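You operate a simulated robot arm through the tools that you are given. There is no shell and no other tool. Be economical: measure what you need, move in short steps, check, and stop when the job is done.

You run a simulated robot arm. Do the job below in one go: nothing can be reset, and whatever is moved stays where it is left.

## Task
Test the brush in the pull tester to about 20 N and sort it by whether the tuft holds.
Fine: clamp it with the orange arm; green tray if the tuft holds, else yellow; wheel back to slack before the arm opens. Where these are worked on the way, their far stop is far enough and under half their travel is too little: orange arm.

The check looks at the end state, three seconds after you hand in, the way a careful person would. Anything else that was tipped, shoved, dropped, spilled or broken makes it a failure.

## Robot
A 6-joint arm with a two-finger parallel gripper, fixed in place. Base frame: the origin is at the foot of the arm, x ahead of it, y to its left, z up; the work surface is at about z = 760. Readings come in mm, degrees, newtons and seconds.
With the tool pointing down near the work surface it reaches from about 260 to 680 mm from the base axis. Its first joint turns from -66.0 to 66.0 degrees. Payload 2.9 kg.
Tool frame: the origin (TCP) lies between the finger pads and is the grasp point; the fingertips stand 30 mm ahead of it; z points along the fingers, y is the line along which they close. The gripper opens to 110 mm. The fingers are 20 mm wide and 10 mm thick; the gripper's body (48 by 112 mm) begins 55 mm behind the TCP.
Orientation is that of the tool frame in the base frame, as [roll, pitch, yaw] about the fixed x, y, z axes, in that order (R = Rz(yaw) Ry(pitch) Rx(roll)). With the fingers straight down and closing along the base's y, the tool's x points along the base's -x, its y along +y and its z along -z.

## Interface
- The arm moves only by the tool apply_moves. Its argument "steps" is a list of rows, each a list of 6 numbers: the shift along the base's x, y, z in mm, then the turn, a rotation vector about the base's x, y, z in rad. In form: [[tx, ty, tz, wx, wy, wz], ...]. A call has 1 to 20 rows; each row shifts and turns the commanded pose from where the row before left it. "gripper" is the opening, from 0 (shut) to 1 (fully open), set as the call begins (left out, the last holds). A row lasts 0.2 s, in which the tool goes at most 50 mm and 8.6 degrees; a call with a longer step from one row to the next is refused whole, and so is a gripper value outside its range. A pose out of reach is approached as far as the arm can. The call stops where the force on the tool passes 70 N (or 10 N more than at its start, if that is more) or the arm is blocked; 0.2 s more then pass. The fingers move at their own pace (about 108 mm/s each) and stop on an object; they squeeze with about 29 N. The grip force told is the motor's: it shows also when the fingers shut on nothing. Time passes only in rows, and 0.2 s behind the last, so rows that do not move let the fingers close. It gives the time, the measured TCP pose, the force on the tool (base axes), the opening and the grip force at its end, in the units of the frame above (readings bear some noise), with the torque about the TCP (base axes, N m) and any sound that the robot's microphone picked up.
- Cameras (640 x 400 px; columns grow to the right, rows downward): "scene" is fixed at [62.4, 420.7, 1403]; the picture's right is [-0.89, -0.46, 0.00], its down [-0.22, 0.42, -0.88] and it looks along [0.41, -0.78, -0.47] (base axes); focal length 321 px, centre (320, 200). "wrist" rides on the gripper at [72, 17, -103] in the tool frame; the picture's right is [-0.23, 0.97, 0.00], its down [-0.76, -0.18, -0.62] and it looks along [-0.61, -0.14, 0.78] (tool axes); focal length 222 px, centre (320, 200). There is no depth. A picture from a camera that has moved, and an enlarged one, comes with that camera's place and axes in the base frame and with its lens. The place of the scene camera against the robot may be out by one fixed shift of up to 12 mm in any direction.
- get_image(camera): a new picture of that camera. It takes no simulated time.
- zoom(camera, box): a new picture of the part [left, top, right, bottom] of that camera's present view, enlarged. It takes no simulated time.
- sign_off(): hands the job in; it is judged then, once.

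Go step by step. Nothing tells you positions but the pictures and the camera data: compare them with the known pose of the tool, close in by small moves and look again before you grip or let go. The budget is 120 turns and 84 pictures, counting those below and the enlarged ones. Unless the task says otherwise, let go and move clear before handing in, and close with one line.

The tools are called after "Emit:" as name(argument=value, ...) on one line, values as JSON. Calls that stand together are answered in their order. apply_moves: Moves the arm, as the interface text tells. Its arguments: {"type":"object","properties":{"steps":{"type":"array","items":{"type":"array","items":{"type":"number"}}},"gripper":{"type":"number"}},"required":["steps"]} The other tools are called the same way: get_image (camera) takes a picture; zoom (camera, box) takes an enlarged picture of a part of a camera's view; sign_off () hands the job in.

At the start:

```text
clock: 0.0
tool_pos: [451.9, -65.3, 1132.9]
orientation: [-180.0, 0.0, -180.0]
contact_force: [-0.4, 0.1, 0.8]
torque: [0.0, 0.01, 0.04]
width: 109.7
finger_force: 0.1
```

scene: 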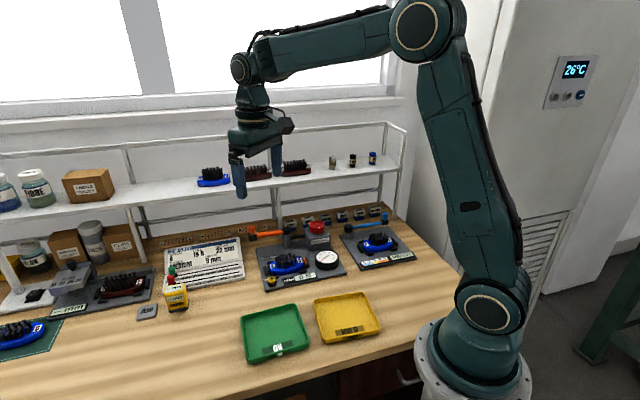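
wrist: 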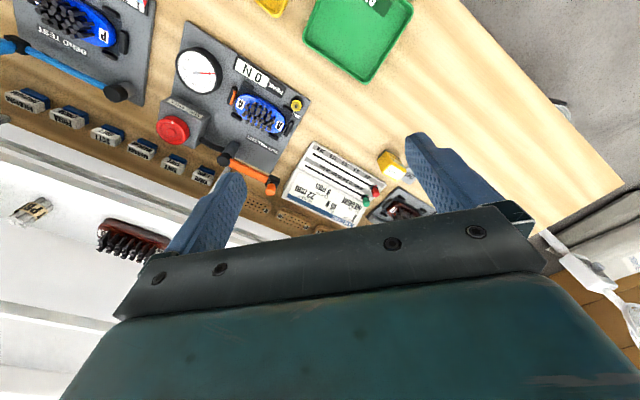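

I see a bench with the pull tester (orange arm, dial, wheel/knob), green and yellow trays, and several other brushes. I'll zoom in on the tester first.

Emit:
zoom(camera="scene", box=[230, 200, 430, 300])

Emit:
zoom(camera="wrist", box=[140, 20, 340, 200])

Emit:
zoom(camera="scene", box=[0, 220, 250, 370])

```text
3.20 times, centred on (330, 250) of scene
camera zoom: at [62.4, 420.7, 1403.0], right [-0.89, -0.46, 0.0], down [-0.22, 0.42, -0.88], along [0.41, -0.78, -0.47], focal length 1026 px, centre (288, 40)
```

zoom: 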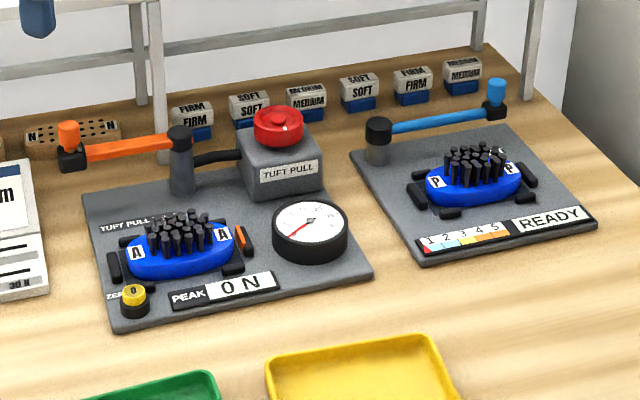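

```text
2.22 times, centred on (240, 110) of wrist
camera zoom: at [379.8, -49.0, 1235.0], right [0.23, 0.97, 0.0], down [0.76, -0.18, 0.62], along [0.61, -0.14, -0.78], focal length 494 px, centre (498, 400)
```

zoom: 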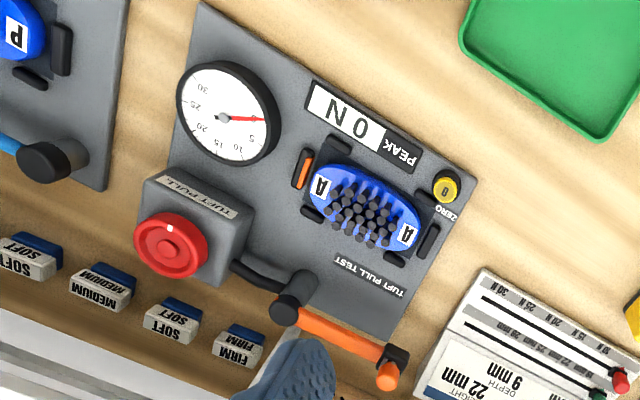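

```text
2.56 times, centred on (125, 295) of scene
camera zoom: at [62.4, 420.7, 1403.0], right [-0.89, -0.46, 0.0], down [-0.22, 0.42, -0.88], along [0.41, -0.78, -0.47], focal length 821 px, centre (819, -43)
```

zoom: 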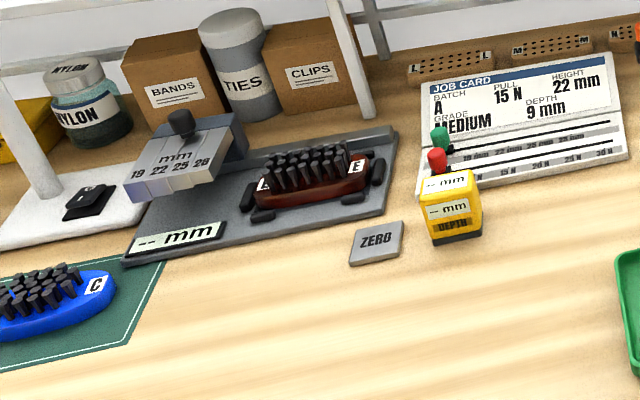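

Brush "A" is already in the tester nest, next to the orange swing arm, red wheel, dial and yellow ZERO button. I'll move the wrist camera closer so I can measure positions and read the dial.

Emit:
apply_moves(steps=[[-25, -30, -20, 0, 0, 0], [-25, -30, -20, 0, 0, 0], [-25, -30, -20, 0, 0, 0], [-25, -30, -20, 0, 0, 0]])

Emit:
get_image(camera="wrist")

Emit:
zoom(camera="scene", box=[260, 225, 350, 295])

```text
clock: 1.0
tool_pos: [352.4, -184.0, 1053.2]
orientation: [180.0, -0.1, -179.9]
contact_force: [0.0, -0.2, 0.3]
torque: [0.0, -0.02, -0.01]
width: 110.0
finger_force: 0.0
```

```text
78 pictures are left
camera wrist: at [279.4, -169.2, 1155.1], right [0.23, 0.97, 0.0], down [0.76, -0.18, 0.62], along [0.61, -0.14, -0.78], focal length 222 px, centre (320, 200)
```

wrist: 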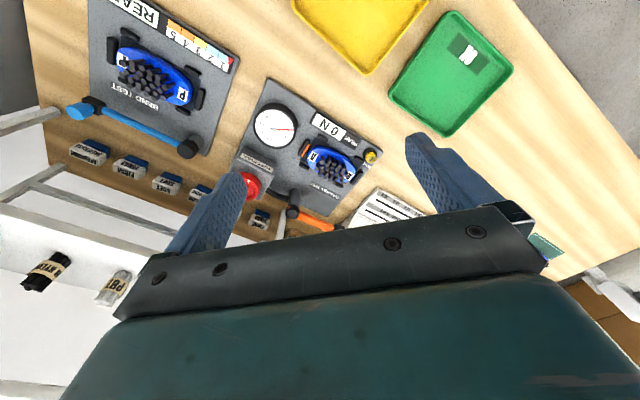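

```text
5.71 times, centred on (305, 260) of scene
camera zoom: at [62.3, 420.7, 1403.1], right [-0.89, -0.46, 0.0], down [-0.22, 0.42, -0.88], along [0.41, -0.78, -0.47], focal length 1832 px, centre (406, -143)
```

zoom: 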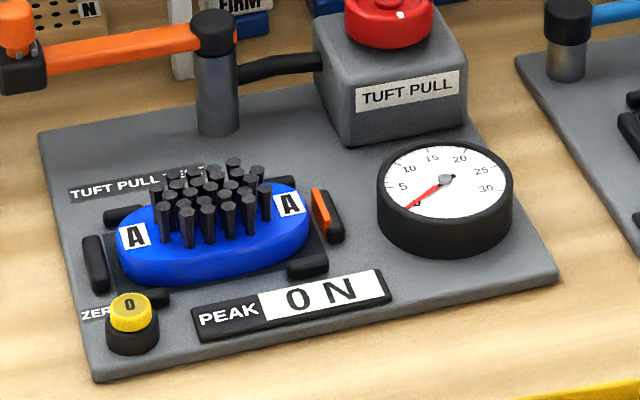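

The needle seems to sit at 0. I'll enlarge the wrist view to measure the arm, wheel and brush.

Emit:
zoom(camera="wrist", box=[210, 70, 410, 250])

Emit:
zoom(camera="wrist", box=[240, 90, 330, 150])

```text
2.22 times, centred on (310, 160) of wrist
camera zoom: at [279.4, -169.2, 1155.1], right [0.23, 0.97, 0.0], down [0.76, -0.18, 0.62], along [0.61, -0.14, -0.78], focal length 494 px, centre (342, 289)
```

zoom: 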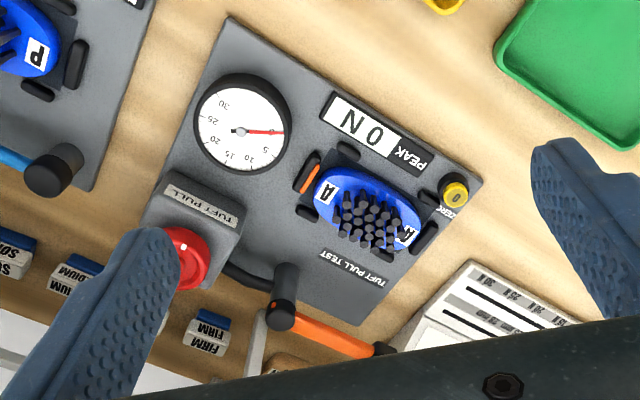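

```text
6.67 times, centred on (285, 120) of wrist
camera zoom: at [279.4, -169.2, 1155.1], right [0.23, 0.97, 0.0], down [0.76, -0.18, 0.62], along [0.61, -0.14, -0.78], focal length 1481 px, centre (553, 733)
```

zoom: 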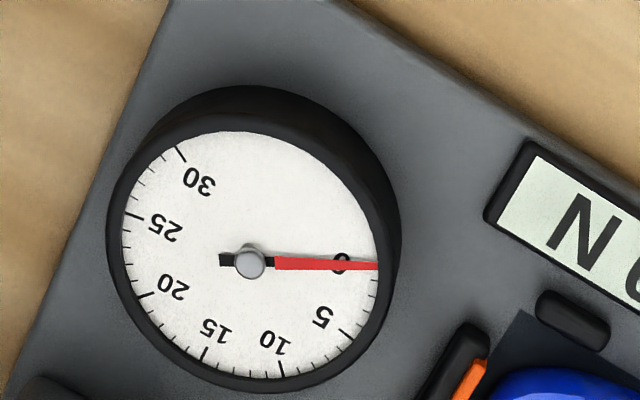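

From two views I put the post top at about (548,-285,837), the arm handle at about (618,-209,850), the brush at (485,-190), and the wheel at (460,-331,850). I'll go above the handle and refine those.

Emit:
apply_moves(steps=[[41, -4, -12, 0, 0, 0], [41, -4, -12, 0, 0, 0], [41, -4, -12, 0, 0, 0], [41, -4, -12, 0, 0, 0], [41, -4, -12, 0, 0, 0], [41, -4, -12, 0, 0, 0]])

Emit:
get_image(camera="wrist")

Emit:
get_image(camera="scene")

```text
clock: 2.4
tool_pos: [597.2, -208.5, 979.8]
orientation: [-180.0, -0.1, -180.0]
contact_force: [0.1, 0.1, -0.5]
torque: [-0.02, 0.01, -0.02]
width: 109.9
finger_force: 0.1
```

```text
74 pictures are left
camera wrist: at [525.6, -192.7, 1082.9], right [0.23, 0.97, 0.0], down [0.76, -0.18, 0.62], along [0.61, -0.14, -0.78], focal length 222 px, centre (320, 200)
```

wrist: 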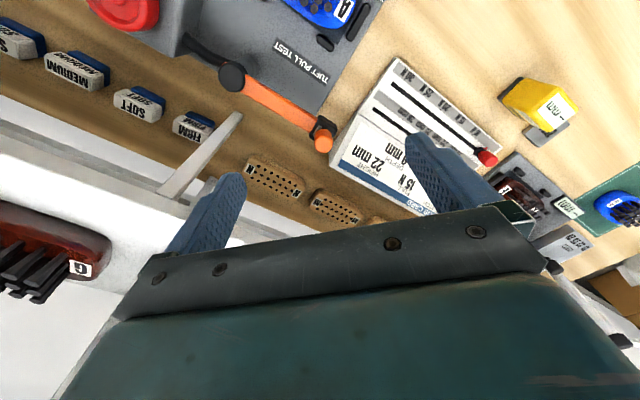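

```text
73 pictures are left
```

scene: 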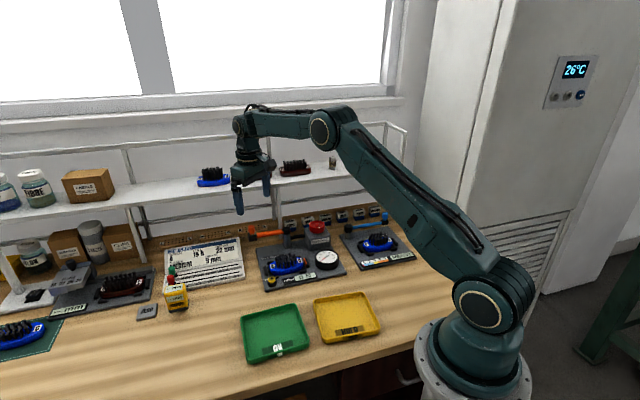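

The handle top is at about (620,-210,862). I'll half-close the fingers and stop just above it to check alignment.

Emit:
apply_moves(steps=[[12, -1, -25, 0, 0, 0], [11, -1, -25, 0, 0, 0], [0, 0, -24, 0, 0, 0], [0, 0, 0, 0, 0, 0]], gripper=0.5)

Emit:
get_image(camera="wrist")

Emit:
zoom(camera="scene", box=[210, 140, 330, 260])

```text
clock: 3.4
tool_pos: [621.3, -210.1, 906.0]
orientation: [180.0, 0.0, 180.0]
contact_force: [0.1, 0.4, -0.3]
torque: [-0.02, 0.0, 0.03]
width: 55.1
finger_force: 0.0
```

```text
72 pictures are left
camera wrist: at [548.5, -195.2, 1008.1], right [0.23, 0.97, 0.0], down [0.76, -0.18, 0.62], along [0.61, -0.14, -0.78], focal length 222 px, centre (320, 200)
```

wrist: 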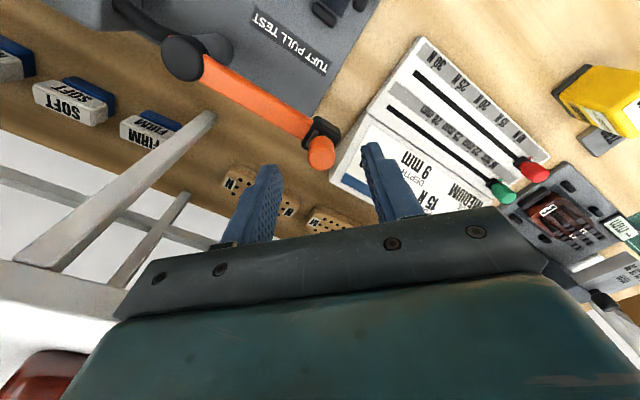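

```text
3.33 times, centred on (270, 200) of scene
camera zoom: at [62.4, 420.7, 1403.0], right [-0.89, -0.46, 0.0], down [-0.22, 0.42, -0.88], along [0.41, -0.78, -0.47], focal length 1069 px, centre (487, 200)
```

zoom: 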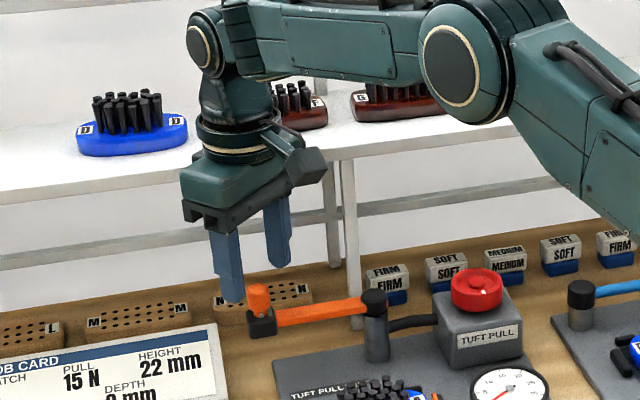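

The alignment holds, with the handle at about (620,-211). I'll descend around it and close.

Emit:
apply_moves(steps=[[0, 0, -18, 0, 0, 0], [-1, -1, -19, 0, 0, 0], [0, 0, 0, 0, 0, 0]])

Emit:
apply_moves(steps=[[0, 0, 0, 0, 0, 0], [0, 0, 0, 0, 0, 0]], gripper=0.0)

Emit:
get_image(camera="wrist")

Emit:
zoom(camera="scene", box=[210, 180, 330, 280])

```text
clock: 4.2
tool_pos: [619.5, -211.6, 867.7]
orientation: [-179.9, 0.0, 180.0]
contact_force: [0.2, 0.1, 0.8]
torque: [-0.01, 0.02, 0.0]
width: 55.1
finger_force: 0.1
```

```text
clock: 4.8
tool_pos: [619.9, -210.5, 869.0]
orientation: [180.0, -0.1, -179.8]
contact_force: [2.4, 11.3, 0.0]
torque: [0.4, 0.12, -0.12]
width: 36.0
finger_force: 45.2
```

```text
70 pictures are left
camera wrist: at [547.6, -195.0, 971.3], right [0.22, 0.97, 0.0], down [0.76, -0.18, 0.62], along [0.61, -0.14, -0.78], focal length 222 px, centre (320, 200)
```

wrist: 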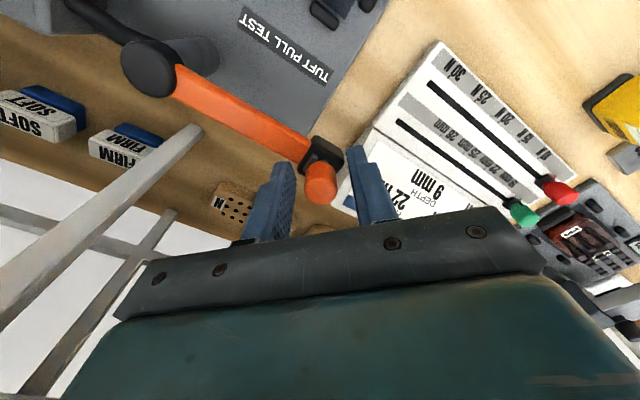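

```text
4.00 times, centred on (270, 230) of scene
camera zoom: at [62.4, 421.0, 1403.0], right [-0.89, -0.46, 0.0], down [-0.22, 0.42, -0.88], along [0.41, -0.78, -0.47], focal length 1282 px, centre (520, 80)
```

zoom: 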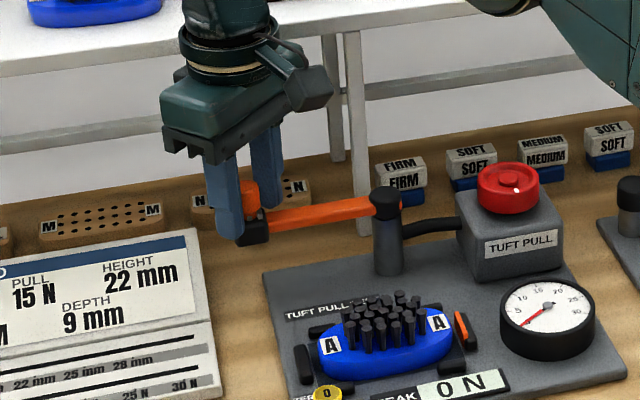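

The fingers stopped at 36 mm, with the +y finger resting on the black block below the handle. I'll reopen, rise a little and close again.

Emit:
apply_moves(steps=[[0, 0, 0, 0, 0, 0], [0, 0, 5, 0, 0, 0], [0, 0, 5, 0, 0, 0]], gripper=0.5)

Emit:
apply_moves(steps=[[0, 0, 0, 0, 0, 0], [0, 0, 0, 0, 0, 0]], gripper=0.0)

Emit:
get_image(camera="wrist")

```text
clock: 5.6
tool_pos: [618.8, -212.3, 878.9]
orientation: [-179.9, 0.0, -180.0]
contact_force: [0.8, 0.5, -0.8]
torque: [0.01, 0.0, 0.07]
width: 55.1
finger_force: 0.2
```

```text
clock: 6.2
tool_pos: [619.3, -210.3, 878.6]
orientation: [180.0, -0.2, -179.8]
contact_force: [0.4, 8.4, 0.4]
torque: [0.27, 0.33, -0.05]
width: 19.4
finger_force: 44.6
```

```text
68 pictures are left
camera wrist: at [547.6, -194.9, 981.9], right [0.22, 0.97, 0.0], down [0.76, -0.18, 0.62], along [0.61, -0.14, -0.78], focal length 222 px, centre (320, 200)
```

wrist: 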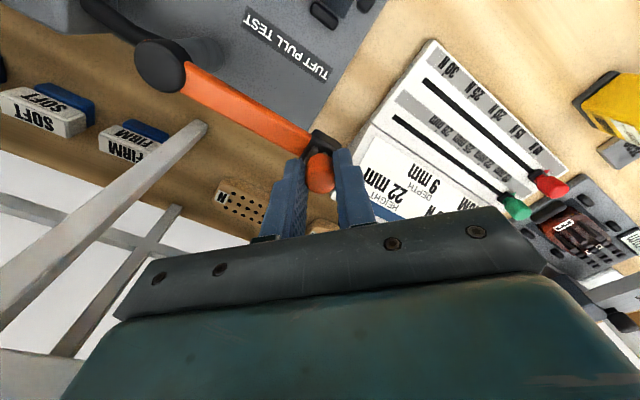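

The handle is gripped at 19 mm. I'll swing it counter-clockwise around the post, first a short piece to check the hinge model.

Emit:
apply_moves(steps=[[-6.7, 6, 0, 0, 0, 0], [-7.2, 5.4, 0, 0, 0, 0], [-7.7, 4.7, 0, 0, 0, 0]])

Emit:
get_image(camera="wrist")

```text
clock: 7.0
tool_pos: [598.5, -196.2, 878.1]
orientation: [-180.0, 0.0, -179.9]
contact_force: [7.5, 9.2, -2.4]
torque: [0.23, -0.63, 0.2]
width: 19.1
finger_force: 45.0
```

```text
67 pictures are left
camera wrist: at [526.1, -179.5, 981.8], right [0.23, 0.97, 0.0], down [0.76, -0.18, 0.62], along [0.61, -0.14, -0.78], focal length 222 px, centre (320, 200)
```

wrist: 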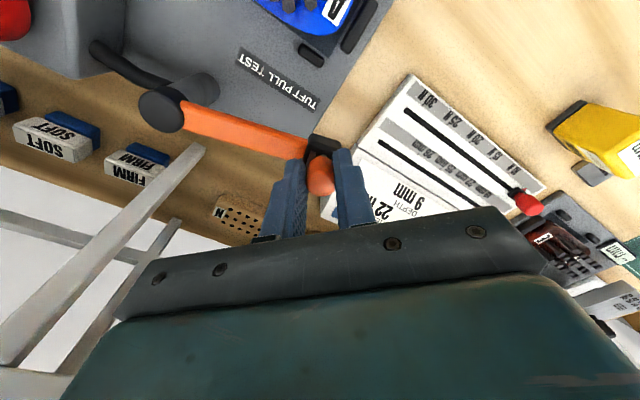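

The swing follows the model with modest force, so I'll continue.

Emit:
apply_moves(steps=[[-8, 4, 0, 0, 0, 0], [-8.3, 3.4, 0, 0, 0, 0], [-8.6, 2.6, 0, 0, 0, 0], [-8.8, 1.8, 0, 0, 0, 0], [-9, 1, 0, 0, 0, 0], [-8.9, 0.3, 0, 0, 0, 0]])

Emit:
get_image(camera="wrist")

```text
clock: 8.4
tool_pos: [547.0, -180.7, 879.9]
orientation: [179.9, 0.0, -179.7]
contact_force: [4.5, 23.0, 2.1]
torque: [0.58, 0.2, 0.48]
width: 19.2
finger_force: 45.0
```

```text
66 pictures are left
camera wrist: at [474.9, -164.9, 981.9], right [0.22, 0.98, 0.0], down [0.76, -0.17, 0.62], along [0.61, -0.14, -0.78], focal length 222 px, centre (320, 200)
```

wrist: 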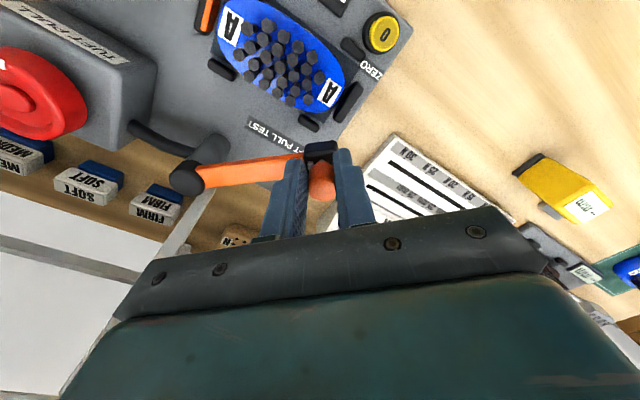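

The resistance points outward, so the true radius is a few mm larger. I'll adjust and continue.

Emit:
apply_moves(steps=[[-9, 3, 0, 0, 0, 0], [-9.2, -0.5, 0, 0, 0, 0], [-9.1, -1.6, 0, 0, 0, 0], [-8.9, -2.6, 0, 0, 0, 0]])

Emit:
get_image(camera="wrist")

```text
clock: 9.4
tool_pos: [509.4, -181.6, 878.9]
orientation: [179.7, -0.1, -179.8]
contact_force: [-4.0, 21.4, 6.0]
torque: [0.49, 0.34, 0.38]
width: 19.0
finger_force: 44.6
```

```text
65 pictures are left
camera wrist: at [438.1, -167.3, 982.1], right [0.22, 0.97, 0.0], down [0.76, -0.18, 0.62], along [0.61, -0.14, -0.78], focal length 222 px, centre (320, 200)
```

wrist: 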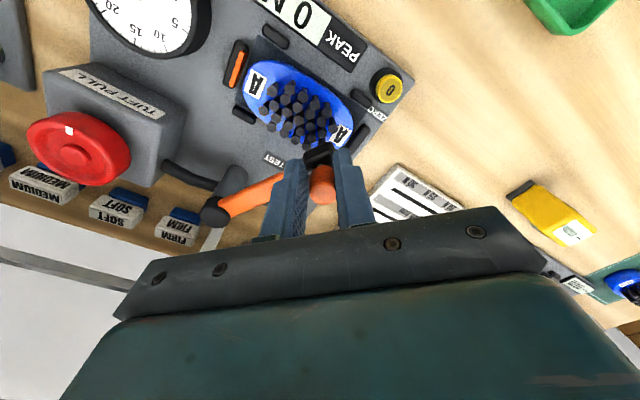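

The post is at about (543,-285) with a radius of about 109, and the arm is now near 108°. I'll continue towards the stop, watching the force.

Emit:
apply_moves(steps=[[-9, -1.5, 0, 0, 0, 0], [-8.6, -4, 0, 0, 0, 0], [-8.2, -5, 0, 0, 0, 0]])

Emit:
get_image(camera="wrist")

Emit:
zoom(camera="scene", box=[250, 190, 360, 295])

```text
clock: 10.2
tool_pos: [483.4, -191.2, 879.0]
orientation: [179.8, -0.3, -179.7]
contact_force: [-15.0, 29.0, 14.4]
torque: [0.64, 0.46, 0.45]
width: 17.9
finger_force: 45.9
```

```text
64 pictures are left
camera wrist: at [411.7, -177.3, 982.3], right [0.22, 0.98, 0.0], down [0.77, -0.18, 0.62], along [0.6, -0.13, -0.79], focal length 222 px, centre (320, 200)
```

wrist: 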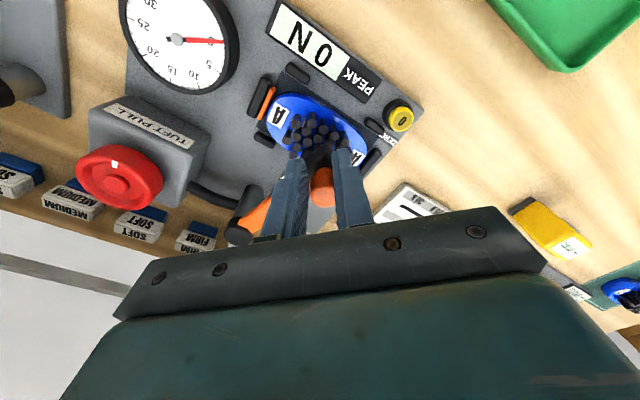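

```text
3.81 times, centred on (305, 242) of scene
camera zoom: at [61.8, 421.5, 1402.8], right [-0.89, -0.46, 0.0], down [-0.22, 0.42, -0.88], along [0.41, -0.78, -0.47], focal length 1221 px, centre (377, 38)
```

zoom: 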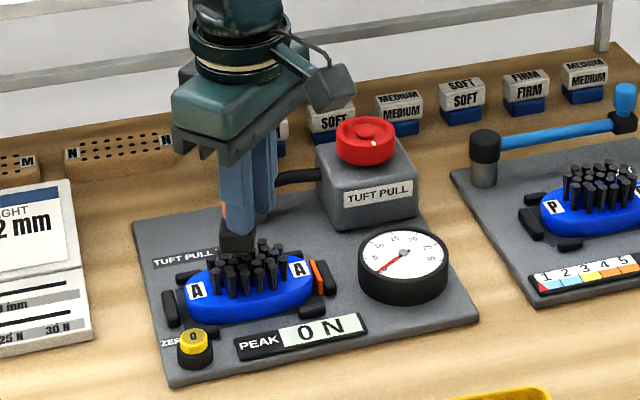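

Outward force is building, so the grip is probably off the true arc. I'll release, look and re-centre.

Emit:
apply_moves(steps=[[0, 0, 0, 0, 0, 0], [0, 0, 0, 0, 0, 0]], gripper=0.4)

Emit:
zoom(camera="wrist", box=[190, 60, 450, 260])

Emit:
zoom(camera="scene", box=[270, 200, 340, 295])

```text
clock: 10.8
tool_pos: [485.7, -195.6, 878.0]
orientation: [-179.9, 0.2, 179.8]
contact_force: [-0.3, 0.8, -0.2]
torque: [0.0, -0.01, -0.01]
width: 44.3
finger_force: 0.2
```

```text
2.00 times, centred on (320, 160) of wrist
camera zoom: at [413.0, -179.8, 981.7], right [0.23, 0.97, 0.0], down [0.76, -0.18, 0.62], along [0.61, -0.14, -0.78], focal length 444 px, centre (320, 280)
```

zoom: 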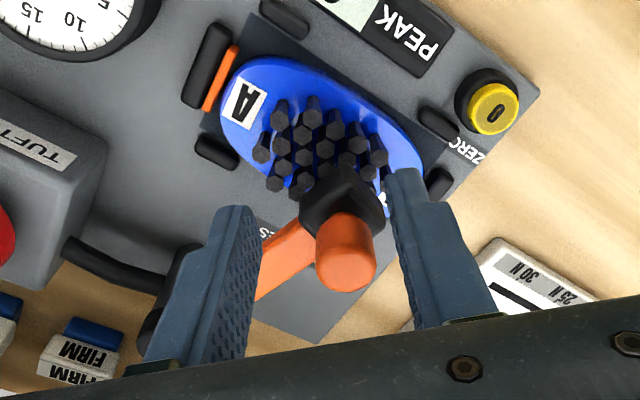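

```text
4.21 times, centred on (305, 248) of scene
camera zoom: at [62.4, 420.7, 1403.0], right [-0.89, -0.46, 0.0], down [-0.22, 0.42, -0.88], along [0.41, -0.78, -0.47], focal length 1350 px, centre (383, 0)
```

zoom: 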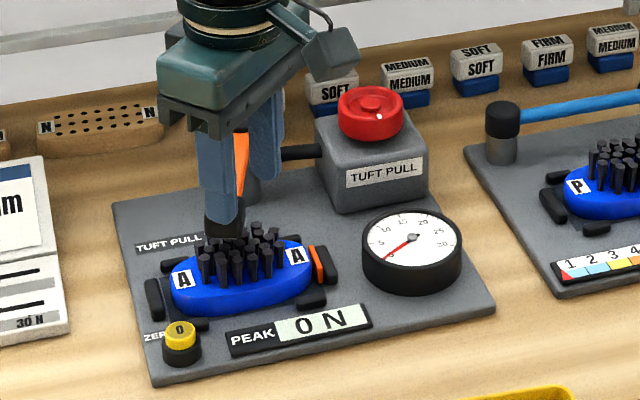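

The handle slipped to the finger edge; it now sits near (506,-192) and the arm is at about 112°. I'll lift, turn the tool −60° so the fingers close along the direction of motion, and re-grip.

Emit:
apply_moves(steps=[[0, 0, 20, 0, 0, 0], [0, 0, 20, 0, 0, 0], [3, 0, 0, 0, 0, -0.131], [3, 0, 0, 0, 0, -0.131], [3, 0, 0, 0, 0, -0.131], [3, 1, 0, 0, 0, -0.131], [3, 1, 0, 0, 0, -0.131], [3, 1, 0, 0, 0, -0.131], [3, 1, 0, 0, 0, -0.131], [0, 0, 0, 0, 0, -0.131]])

Emit:
get_image(camera="wrist")

```text
clock: 13.0
tool_pos: [505.7, -189.4, 919.0]
orientation: [-179.9, -0.1, 119.8]
contact_force: [0.7, 0.0, -1.2]
torque: [0.0, 0.0, 0.0]
width: 44.1
finger_force: 0.1
```

```text
60 pictures are left
camera wrist: at [484.7, -120.5, 1021.9], right [0.96, 0.29, 0.0], down [0.22, -0.75, 0.62], along [0.18, -0.6, -0.78], focal length 222 px, centre (320, 200)
```

wrist: 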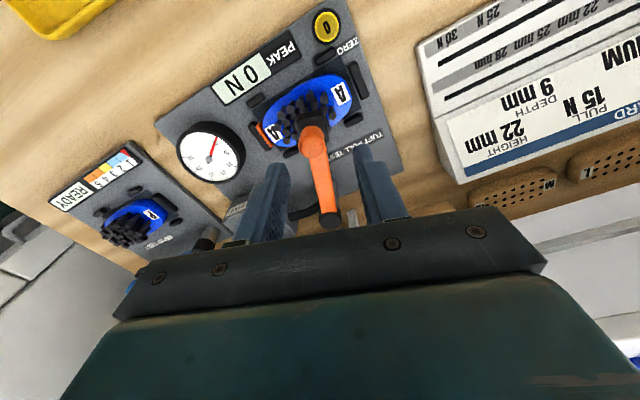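

Handle is now seen at about (502,-193). I'll descend and grip.

Emit:
apply_moves(steps=[[-2, -2, -20, 0, 0, 0], [-2, -1.5, -21, 0, 0, 0], [0, 0, 0, 0, 0, 0]])

Emit:
apply_moves(steps=[[0, 0, 0, 0, 0, 0], [0, 0, 0, 0, 0, 0]], gripper=0.0)

Emit:
zoom(camera="wrist", box=[190, 60, 450, 260])

```text
clock: 13.8
tool_pos: [501.8, -193.3, 877.2]
orientation: [-180.0, 0.1, 119.8]
contact_force: [-0.2, 0.1, -0.4]
torque: [0.0, 0.02, 0.03]
width: 43.9
finger_force: 0.1
```

```text
clock: 14.4
tool_pos: [502.0, -192.7, 877.8]
orientation: [180.0, 0.0, 120.0]
contact_force: [1.0, -0.7, -2.5]
torque: [-0.03, -0.07, 0.07]
width: 18.9
finger_force: 45.1
```

```text
2.00 times, centred on (320, 160) of wrist
camera zoom: at [480.2, -123.2, 980.7], right [0.96, 0.29, 0.0], down [0.23, -0.75, 0.62], along [0.18, -0.6, -0.78], focal length 444 px, centre (320, 280)
```

zoom: 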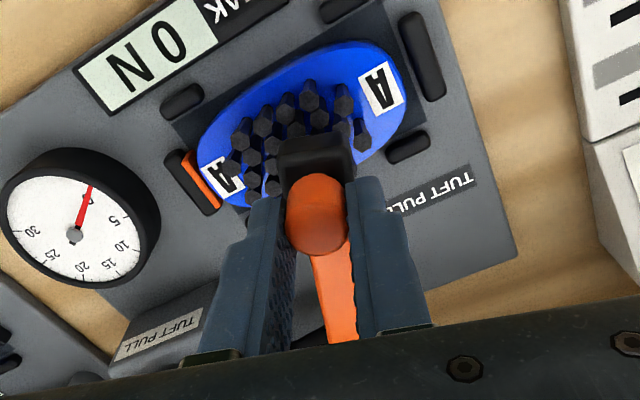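

That's a clean grip with zero side force. I'll continue the arc in small steps toward the far stop.

Emit:
apply_moves(steps=[[-7.9, -4.3, 0, 0, 0, 0], [-7.5, -4.9, 0, 0, 0, 0]])

Emit:
zoom(camera="wrist", box=[190, 60, 450, 260])

```text
clock: 15.0
tool_pos: [491.4, -199.4, 877.8]
orientation: [179.3, 0.1, 120.9]
contact_force: [36.3, 26.0, -19.3]
torque: [0.18, -0.83, -0.15]
width: 19.1
finger_force: 44.5
```

```text
2.00 times, centred on (320, 160) of wrist
camera zoom: at [468.1, -128.7, 980.8], right [0.95, 0.3, 0.01], down [0.23, -0.75, 0.62], along [0.2, -0.59, -0.78], focal length 444 px, centre (320, 280)
```

zoom: 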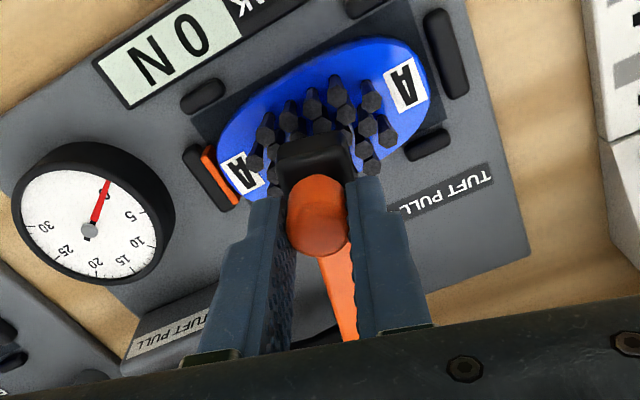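

There is 45 N of tangential resistance at about 122°, which is likely the far stop. One more small push will confirm it.

Emit:
apply_moves(steps=[[-1.5, -1.2, 0, 0, 0, 0], [0, 0, 0, 0, 0, 0]])

```text
clock: 15.6
tool_pos: [490.6, -198.6, 878.0]
orientation: [179.2, 0.2, 120.9]
contact_force: [48.6, 28.4, -24.0]
torque: [0.73, -0.85, -0.18]
width: 19.6
finger_force: 44.4
```

The arm is on its far stop. I'll unload, open and lift clear to check.

Emit:
apply_moves(steps=[[4.5, 3, 0, 0, 0, 0], [0, 0, 0, 0, 0, 0]])

Emit:
apply_moves(steps=[[0, 0, 0, 0, 0, 0], [0, 0, 25, 0, 0, 0], [0, 0, 35, 0, 0, 0], [0, 0, 40, 0, 0, 0], [0, 0, 0, 0, 0, 0]], gripper=0.5)

Emit:
get_image(camera="wrist")

Emit:
zoom(camera="scene", box=[260, 200, 360, 295])

```text
clock: 16.2
tool_pos: [492.4, -197.9, 877.9]
orientation: [179.5, 0.1, 120.5]
contact_force: [28.1, 21.7, -12.2]
torque: [0.1, -0.94, -0.11]
width: 18.9
finger_force: 44.7
```

```text
clock: 17.4
tool_pos: [489.0, -201.2, 978.1]
orientation: [180.0, 0.0, 119.9]
contact_force: [-0.4, 0.0, 0.7]
torque: [0.01, -0.03, -0.02]
width: 54.9
finger_force: 0.0
```

```text
57 pictures are left
camera wrist: at [467.5, -132.3, 1081.8], right [0.96, 0.29, 0.0], down [0.23, -0.75, 0.62], along [0.18, -0.6, -0.78], focal length 222 px, centre (320, 200)
```

wrist: 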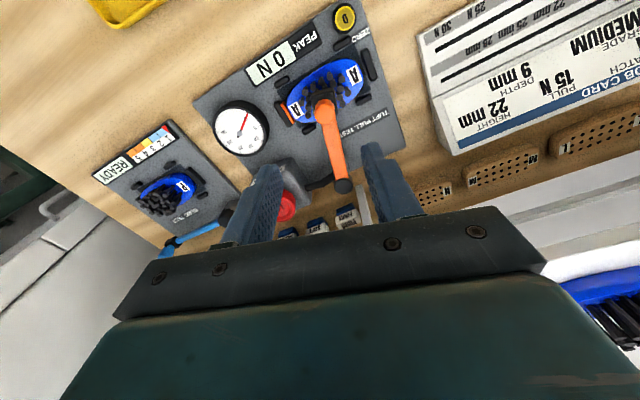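

```text
4.21 times, centred on (310, 248) of scene
camera zoom: at [62.4, 420.7, 1403.0], right [-0.89, -0.46, 0.0], down [-0.22, 0.42, -0.88], along [0.41, -0.78, -0.47], focal length 1350 px, centre (362, 0)
```

zoom: 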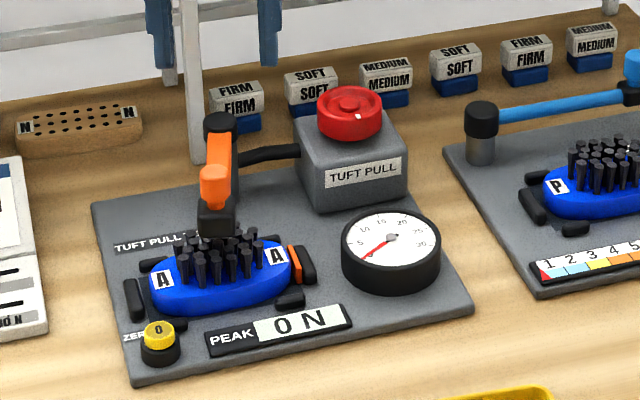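

The orange arm is across the tufts at its stop. Next is the wheel at roughly (462,-331), so I'll move above it and look.

Emit:
apply_moves(steps=[[-7, -30, 0, 0, 0, 0], [-7, -35, 0, 0, 0, 0], [-7, -35, 0, 0, 0, 0], [-6, -30, -13, 0, 0, 0], [0, 0, -15, 0, 0, 0]], gripper=0.8)

Emit:
get_image(camera="wrist")

Emit:
zoom(camera="scene", box=[250, 140, 390, 290])

```text
clock: 18.6
tool_pos: [462.1, -332.0, 949.9]
orientation: [-179.9, 0.0, 120.0]
contact_force: [0.9, -0.3, -0.8]
torque: [0.01, -0.02, 0.0]
width: 88.1
finger_force: 0.0
```

```text
55 pictures are left
camera wrist: at [440.7, -261.3, 1052.7], right [0.96, 0.29, 0.0], down [0.23, -0.75, 0.62], along [0.18, -0.6, -0.78], focal length 222 px, centre (320, 200)
```

wrist: 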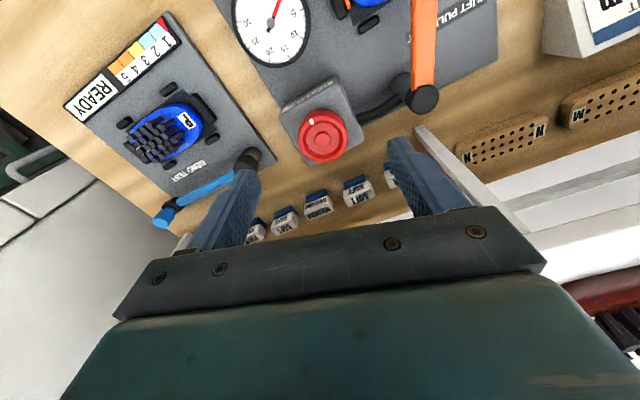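

```text
2.67 times, centred on (320, 215) of scene
camera zoom: at [62.4, 420.7, 1403.0], right [-0.89, -0.46, 0.0], down [-0.22, 0.42, -0.88], along [0.41, -0.78, -0.47], focal length 855 px, centre (320, 160)
```

zoom: 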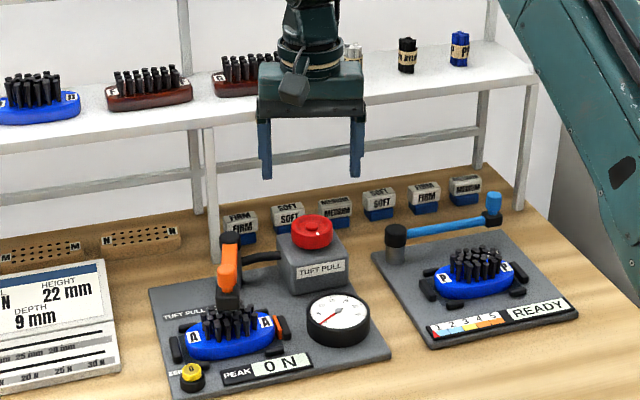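

The wheel centre looks nearer (469,-343). I'll shift there, come lower and re-measure.

Emit:
apply_moves(steps=[[7, -11, -15, 0, 0, 0], [0, 0, -20, 0, 0, 0], [0, 0, 0, 0, 0, 0]])

Emit:
zoom(camera="wrist", box=[200, 60, 460, 240])

Emit:
zoom(camera="scene", box=[280, 170, 360, 250])

```text
clock: 19.4
tool_pos: [469.9, -342.7, 914.9]
orientation: [-179.9, 0.0, 119.9]
contact_force: [-0.3, 1.1, -0.2]
torque: [0.0, 0.0, 0.02]
width: 88.1
finger_force: 0.1
```

```text
2.22 times, centred on (330, 150) of wrist
camera zoom: at [447.7, -272.3, 1018.2], right [0.96, 0.29, 0.0], down [0.23, -0.75, 0.62], along [0.18, -0.6, -0.78], focal length 494 px, centre (298, 311)
```

zoom: 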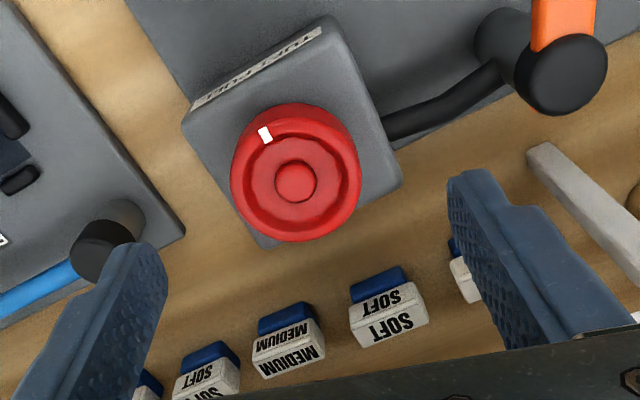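

```text
5.00 times, centred on (320, 210) of scene
camera zoom: at [62.4, 420.7, 1403.0], right [-0.89, -0.46, 0.0], down [-0.22, 0.42, -0.88], along [0.41, -0.78, -0.47], focal length 1603 px, centre (320, 150)
```

zoom: 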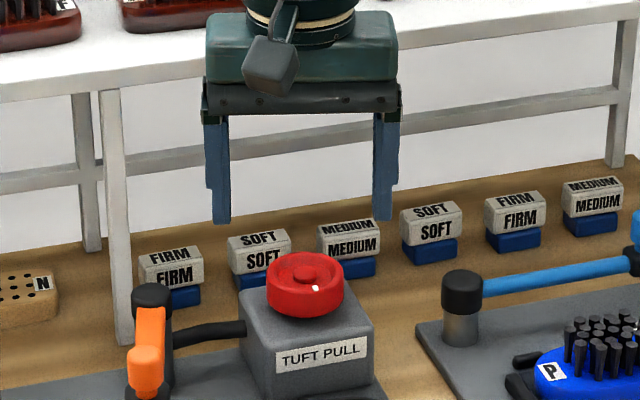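

The best estimate for the wheel is (469,-348), top at about 845. I'll descend so the tips sit around the rim, watching the force.

Emit:
apply_moves(steps=[[0, -5, -15, 0, 0, 0], [0, 0, -18, 0, 0, 0], [0, 0, -17, 0, 0, 0], [0, 0, 0, 0, 0, 0]])

Emit:
zoom(camera="wrist", box=[200, 60, 460, 240])

Emit:
zoom(camera="scene", box=[280, 190, 360, 250])

```text
clock: 20.4
tool_pos: [469.2, -348.0, 865.2]
orientation: [-180.0, 0.0, 119.9]
contact_force: [-0.5, -0.6, -0.7]
torque: [-0.02, 0.03, 0.01]
width: 88.0
finger_force: 0.0
```

```text
2.22 times, centred on (330, 150) of wrist
camera zoom: at [447.7, -277.9, 968.0], right [0.96, 0.29, 0.0], down [0.23, -0.75, 0.62], along [0.18, -0.6, -0.78], focal length 494 px, centre (298, 311)
```

zoom: 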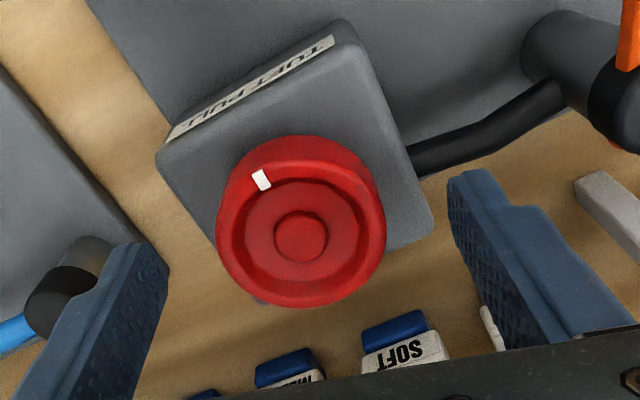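

```text
6.67 times, centred on (320, 220) of scene
camera zoom: at [62.4, 420.7, 1403.0], right [-0.89, -0.46, 0.0], down [-0.22, 0.42, -0.88], along [0.41, -0.78, -0.47], focal length 2138 px, centre (320, 67)
```

zoom: 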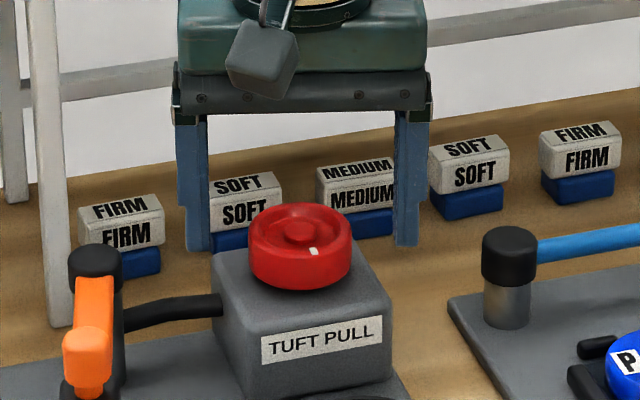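

The fingers straddle the wheel well. I'll close on the rim.

Emit:
apply_moves(steps=[[0, 0, 0, 0, 0, 0], [0, 0, 0, 0, 0, 0]], gripper=0.0)

Emit:
zoom(camera="wrist", box=[160, 0, 460, 240])

```text
clock: 21.0
tool_pos: [470.3, -346.9, 865.4]
orientation: [180.0, 0.1, 120.0]
contact_force: [6.5, 2.1, -3.6]
torque: [-0.12, -0.34, 0.0]
width: 49.2
finger_force: 44.9
```

```text
1.67 times, centred on (310, 120) of wrist
camera zoom: at [448.3, -277.4, 967.9], right [0.96, 0.29, 0.0], down [0.23, -0.75, 0.62], along [0.18, -0.6, -0.78], focal length 370 px, centre (337, 333)
```

zoom: 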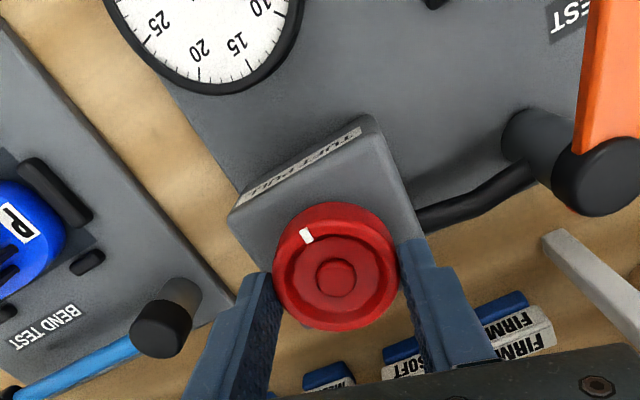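

Rim gripped at 49 mm. I'll try a small clockwise turn and watch the dial.

Emit:
apply_moves(steps=[[0, 0, 0, 0, 0, -0.087], [0, 0, 0, 0, 0, -0.087], [0, 0, 0, 0, 0, -0.087]])

Emit:
zoom(camera="scene", box=[260, 200, 360, 290])

```text
clock: 21.8
tool_pos: [469.0, -347.6, 865.0]
orientation: [-180.0, 0.0, 105.0]
contact_force: [8.2, 3.0, -6.5]
torque: [-0.4, -0.9, -0.02]
width: 49.3
finger_force: 45.6
```

```text
4.44 times, centred on (310, 245) of scene
camera zoom: at [62.6, 420.8, 1403.0], right [-0.89, -0.46, 0.0], down [-0.22, 0.42, -0.88], along [0.41, -0.78, -0.47], focal length 1425 px, centre (364, 0)
```

zoom: 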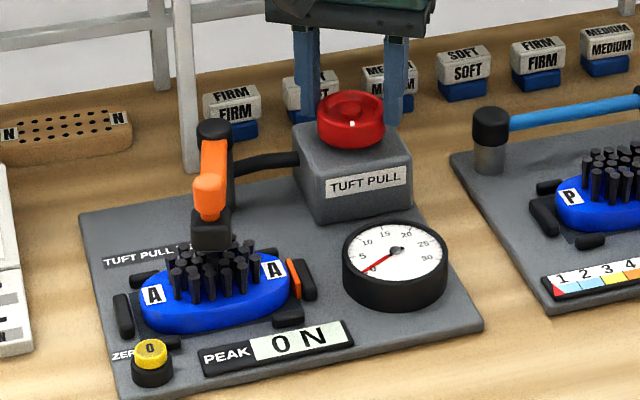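

The wheel moved slightly and there's no reading yet, which may just be slack. I'll continue clockwise.

Emit:
apply_moves(steps=[[0, 0, 0, 0, 0, -0.1], [0, 0, 0, 0, 0, -0.1], [0, 0, 0, 0, 0, -0.1], [0, 0, 0, 0, 0, -0.1], [0, 0, 0, 0, 0, -0.1]])

Emit:
zoom(camera="scene", box=[260, 200, 360, 290])

```text
clock: 23.0
tool_pos: [469.3, -347.2, 865.1]
orientation: [-179.8, 0.0, 76.2]
contact_force: [4.5, 1.9, -3.9]
torque: [0.35, -0.08, 0.01]
width: 49.1
finger_force: 45.4
```

```text
4.44 times, centred on (310, 245) of scene
camera zoom: at [62.5, 420.7, 1403.0], right [-0.89, -0.46, 0.0], down [-0.22, 0.42, -0.88], along [0.41, -0.78, -0.47], focal length 1425 px, centre (364, 0)
```

zoom: 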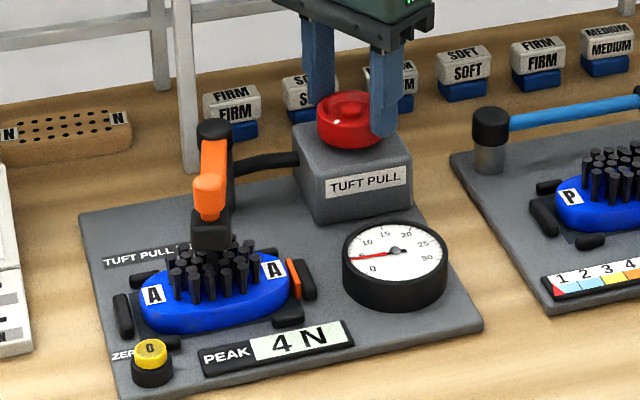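

Clockwise loads it: the peak reads 4 N. Continuing in small increments.

Emit:
apply_moves(steps=[[0, 0, 0, 0, 0, -0.1], [0, 0, 0, 0, 0, -0.1], [0, 0, 0, 0, 0, -0.1], [0, 0, 0, 0, 0, -0.1]])

Emit:
zoom(camera="scene", box=[260, 200, 360, 290])

```text
clock: 24.0
tool_pos: [470.1, -346.5, 864.4]
orientation: [-179.9, 0.0, 53.3]
contact_force: [-1.2, 4.5, -1.0]
torque: [0.18, -0.33, 0.01]
width: 49.3
finger_force: 45.1
```

```text
4.44 times, centred on (310, 245) of scene
camera zoom: at [62.3, 420.8, 1403.0], right [-0.89, -0.46, 0.0], down [-0.22, 0.42, -0.88], along [0.41, -0.78, -0.47], focal length 1425 px, centre (364, 0)
```

zoom: 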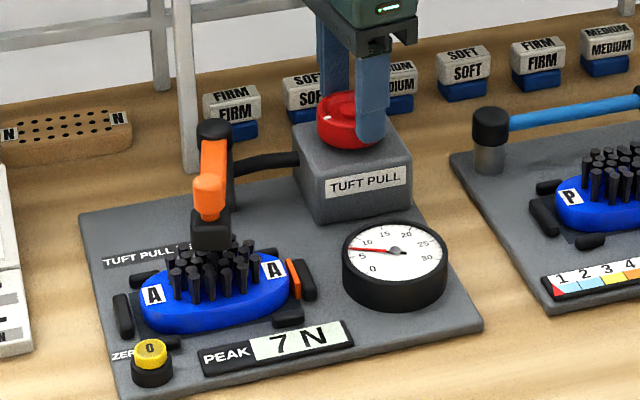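

That's about 3 N per 23°. I'll continue, watching the tracking of the wrist rotation.

Emit:
apply_moves(steps=[[0, 0, 0, 0, 0, -0.1], [0, 0, 0, 0, 0, -0.1], [0, 0, 0, 0, 0, -0.1], [0, 0, 0, 0, 0, -0.1], [0, 0, 0, 0, 0, -0.1], [0, 0, 0, 0, 0, -0.1]])

Emit:
zoom(camera="scene", box=[260, 200, 360, 290])

```text
clock: 25.4
tool_pos: [468.6, -346.9, 866.0]
orientation: [-179.9, 0.1, 18.8]
contact_force: [-13.0, 11.4, 6.9]
torque: [0.52, -0.07, 0.01]
width: 49.1
finger_force: 44.8
```

```text
4.44 times, centred on (310, 245) of scene
camera zoom: at [62.0, 421.1, 1403.0], right [-0.89, -0.46, 0.0], down [-0.22, 0.42, -0.88], along [0.41, -0.78, -0.47], focal length 1425 px, centre (364, 0)
```

zoom: 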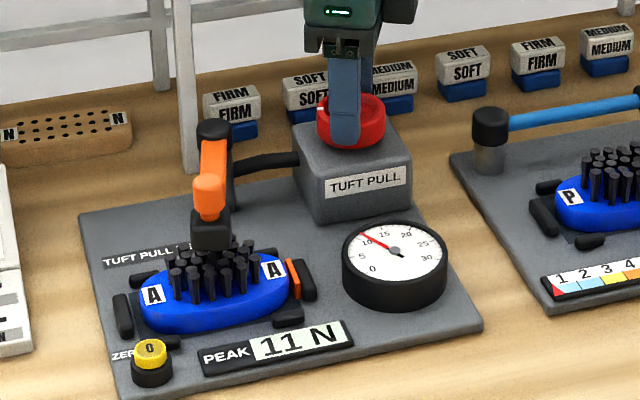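

11 N, and the wrist is tracking fine. Continuing with a slight re-centring.

Emit:
apply_moves(steps=[[-0.7, 0.6, 0, 0, 0, -0.1], [-0.7, 0.6, 0, 0, 0, -0.1], [0, 0, 0, 0, 0, -0.1], [0, 0, 0, 0, 0, -0.1], [0, 0, 0, 0, 0, -0.1]])

Emit:
zoom(camera="scene", box=[260, 200, 360, 290])

```text
clock: 26.3
tool_pos: [469.5, -343.0, 866.5]
orientation: [179.9, -0.4, 5.5]
contact_force: [-50.5, 14.2, 2.0]
torque: [-13.14, -7.3, 7.29]
width: 57.4
finger_force: 44.9
stopped in row 4: the force on the tool passed its limit at 76 N (the readings are from after the stop); the commanded pose is now the measured one
```

```text
4.44 times, centred on (310, 245) of scene
camera zoom: at [60.9, 421.5, 1402.9], right [-0.89, -0.46, 0.0], down [-0.22, 0.42, -0.88], along [0.41, -0.78, -0.47], focal length 1425 px, centre (364, 0)
```

zoom: 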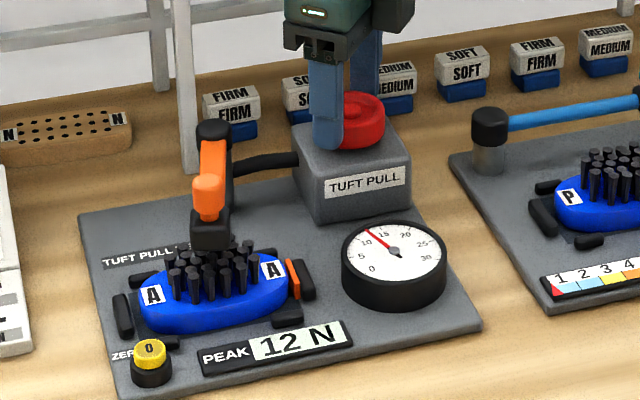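

The wrist hit its limit at around 12 N. I'll open the fingers, which should leave the wheel holding, then look.

Emit:
apply_moves(steps=[[0, 0, 0, 0, 0, 0], [0, 0, 0, 0, 0, 0]], gripper=0.8)

Emit:
get_image(camera="scene")

Emit:
get_image(camera="wrist")

```text
clock: 26.9
tool_pos: [470.6, -341.3, 866.2]
orientation: [-179.8, -0.3, 4.6]
contact_force: [-41.9, 28.2, 25.5]
torque: [-3.63, -6.58, 1.11]
width: 88.0
finger_force: 0.0
```

```text
43 pictures are left
```

scene: 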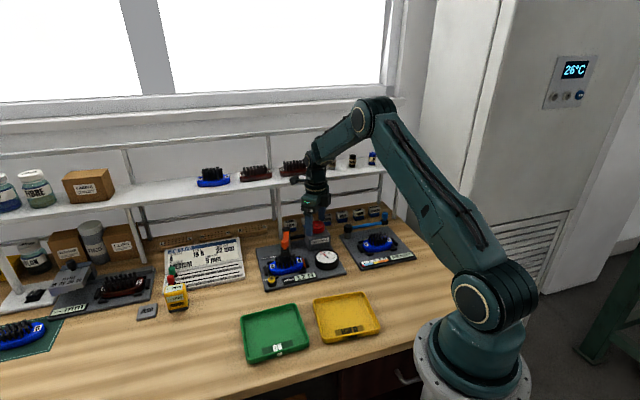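

```text
42 pictures are left
camera wrist: at [543.1, -353.1, 969.5], right [-0.15, -0.99, 0.0], down [-0.78, 0.11, 0.62], along [-0.61, 0.1, -0.79], focal length 222 px, centre (320, 200)
```

wrist: 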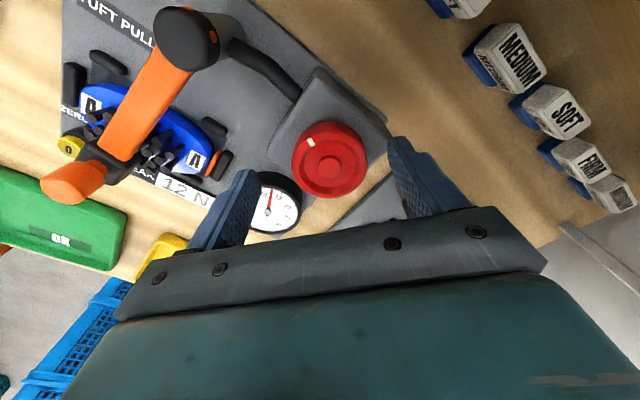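

With the fingers open there is still about 55 N pointing away from the shelf, so the camera or gripper side is touching the shelf edge. I'll rotate back right away and then inspect.

Emit:
apply_moves(steps=[[-1, 1, 0, 0, 0, 0.08], [0, 0, 0, 0, 0, 0.12], [0, -1, 0, 0, 0, 0.12], [0, -2, 0, 0, 0, 0.12]])

Emit:
zoom(camera="scene", box=[170, 110, 410, 260])

```text
clock: 27.9
tool_pos: [470.5, -342.3, 864.1]
orientation: [-179.9, -0.3, 29.8]
contact_force: [1.2, 0.7, 0.3]
torque: [0.05, -0.01, 0.02]
width: 87.9
finger_force: 0.1
```

```text
2.67 times, centred on (290, 185) of scene
camera zoom: at [62.4, 420.7, 1403.0], right [-0.89, -0.46, 0.0], down [-0.22, 0.42, -0.88], along [0.41, -0.78, -0.47], focal length 855 px, centre (400, 240)
```

zoom: 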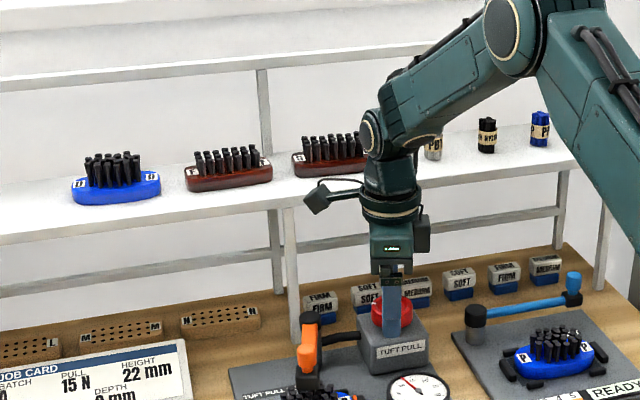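

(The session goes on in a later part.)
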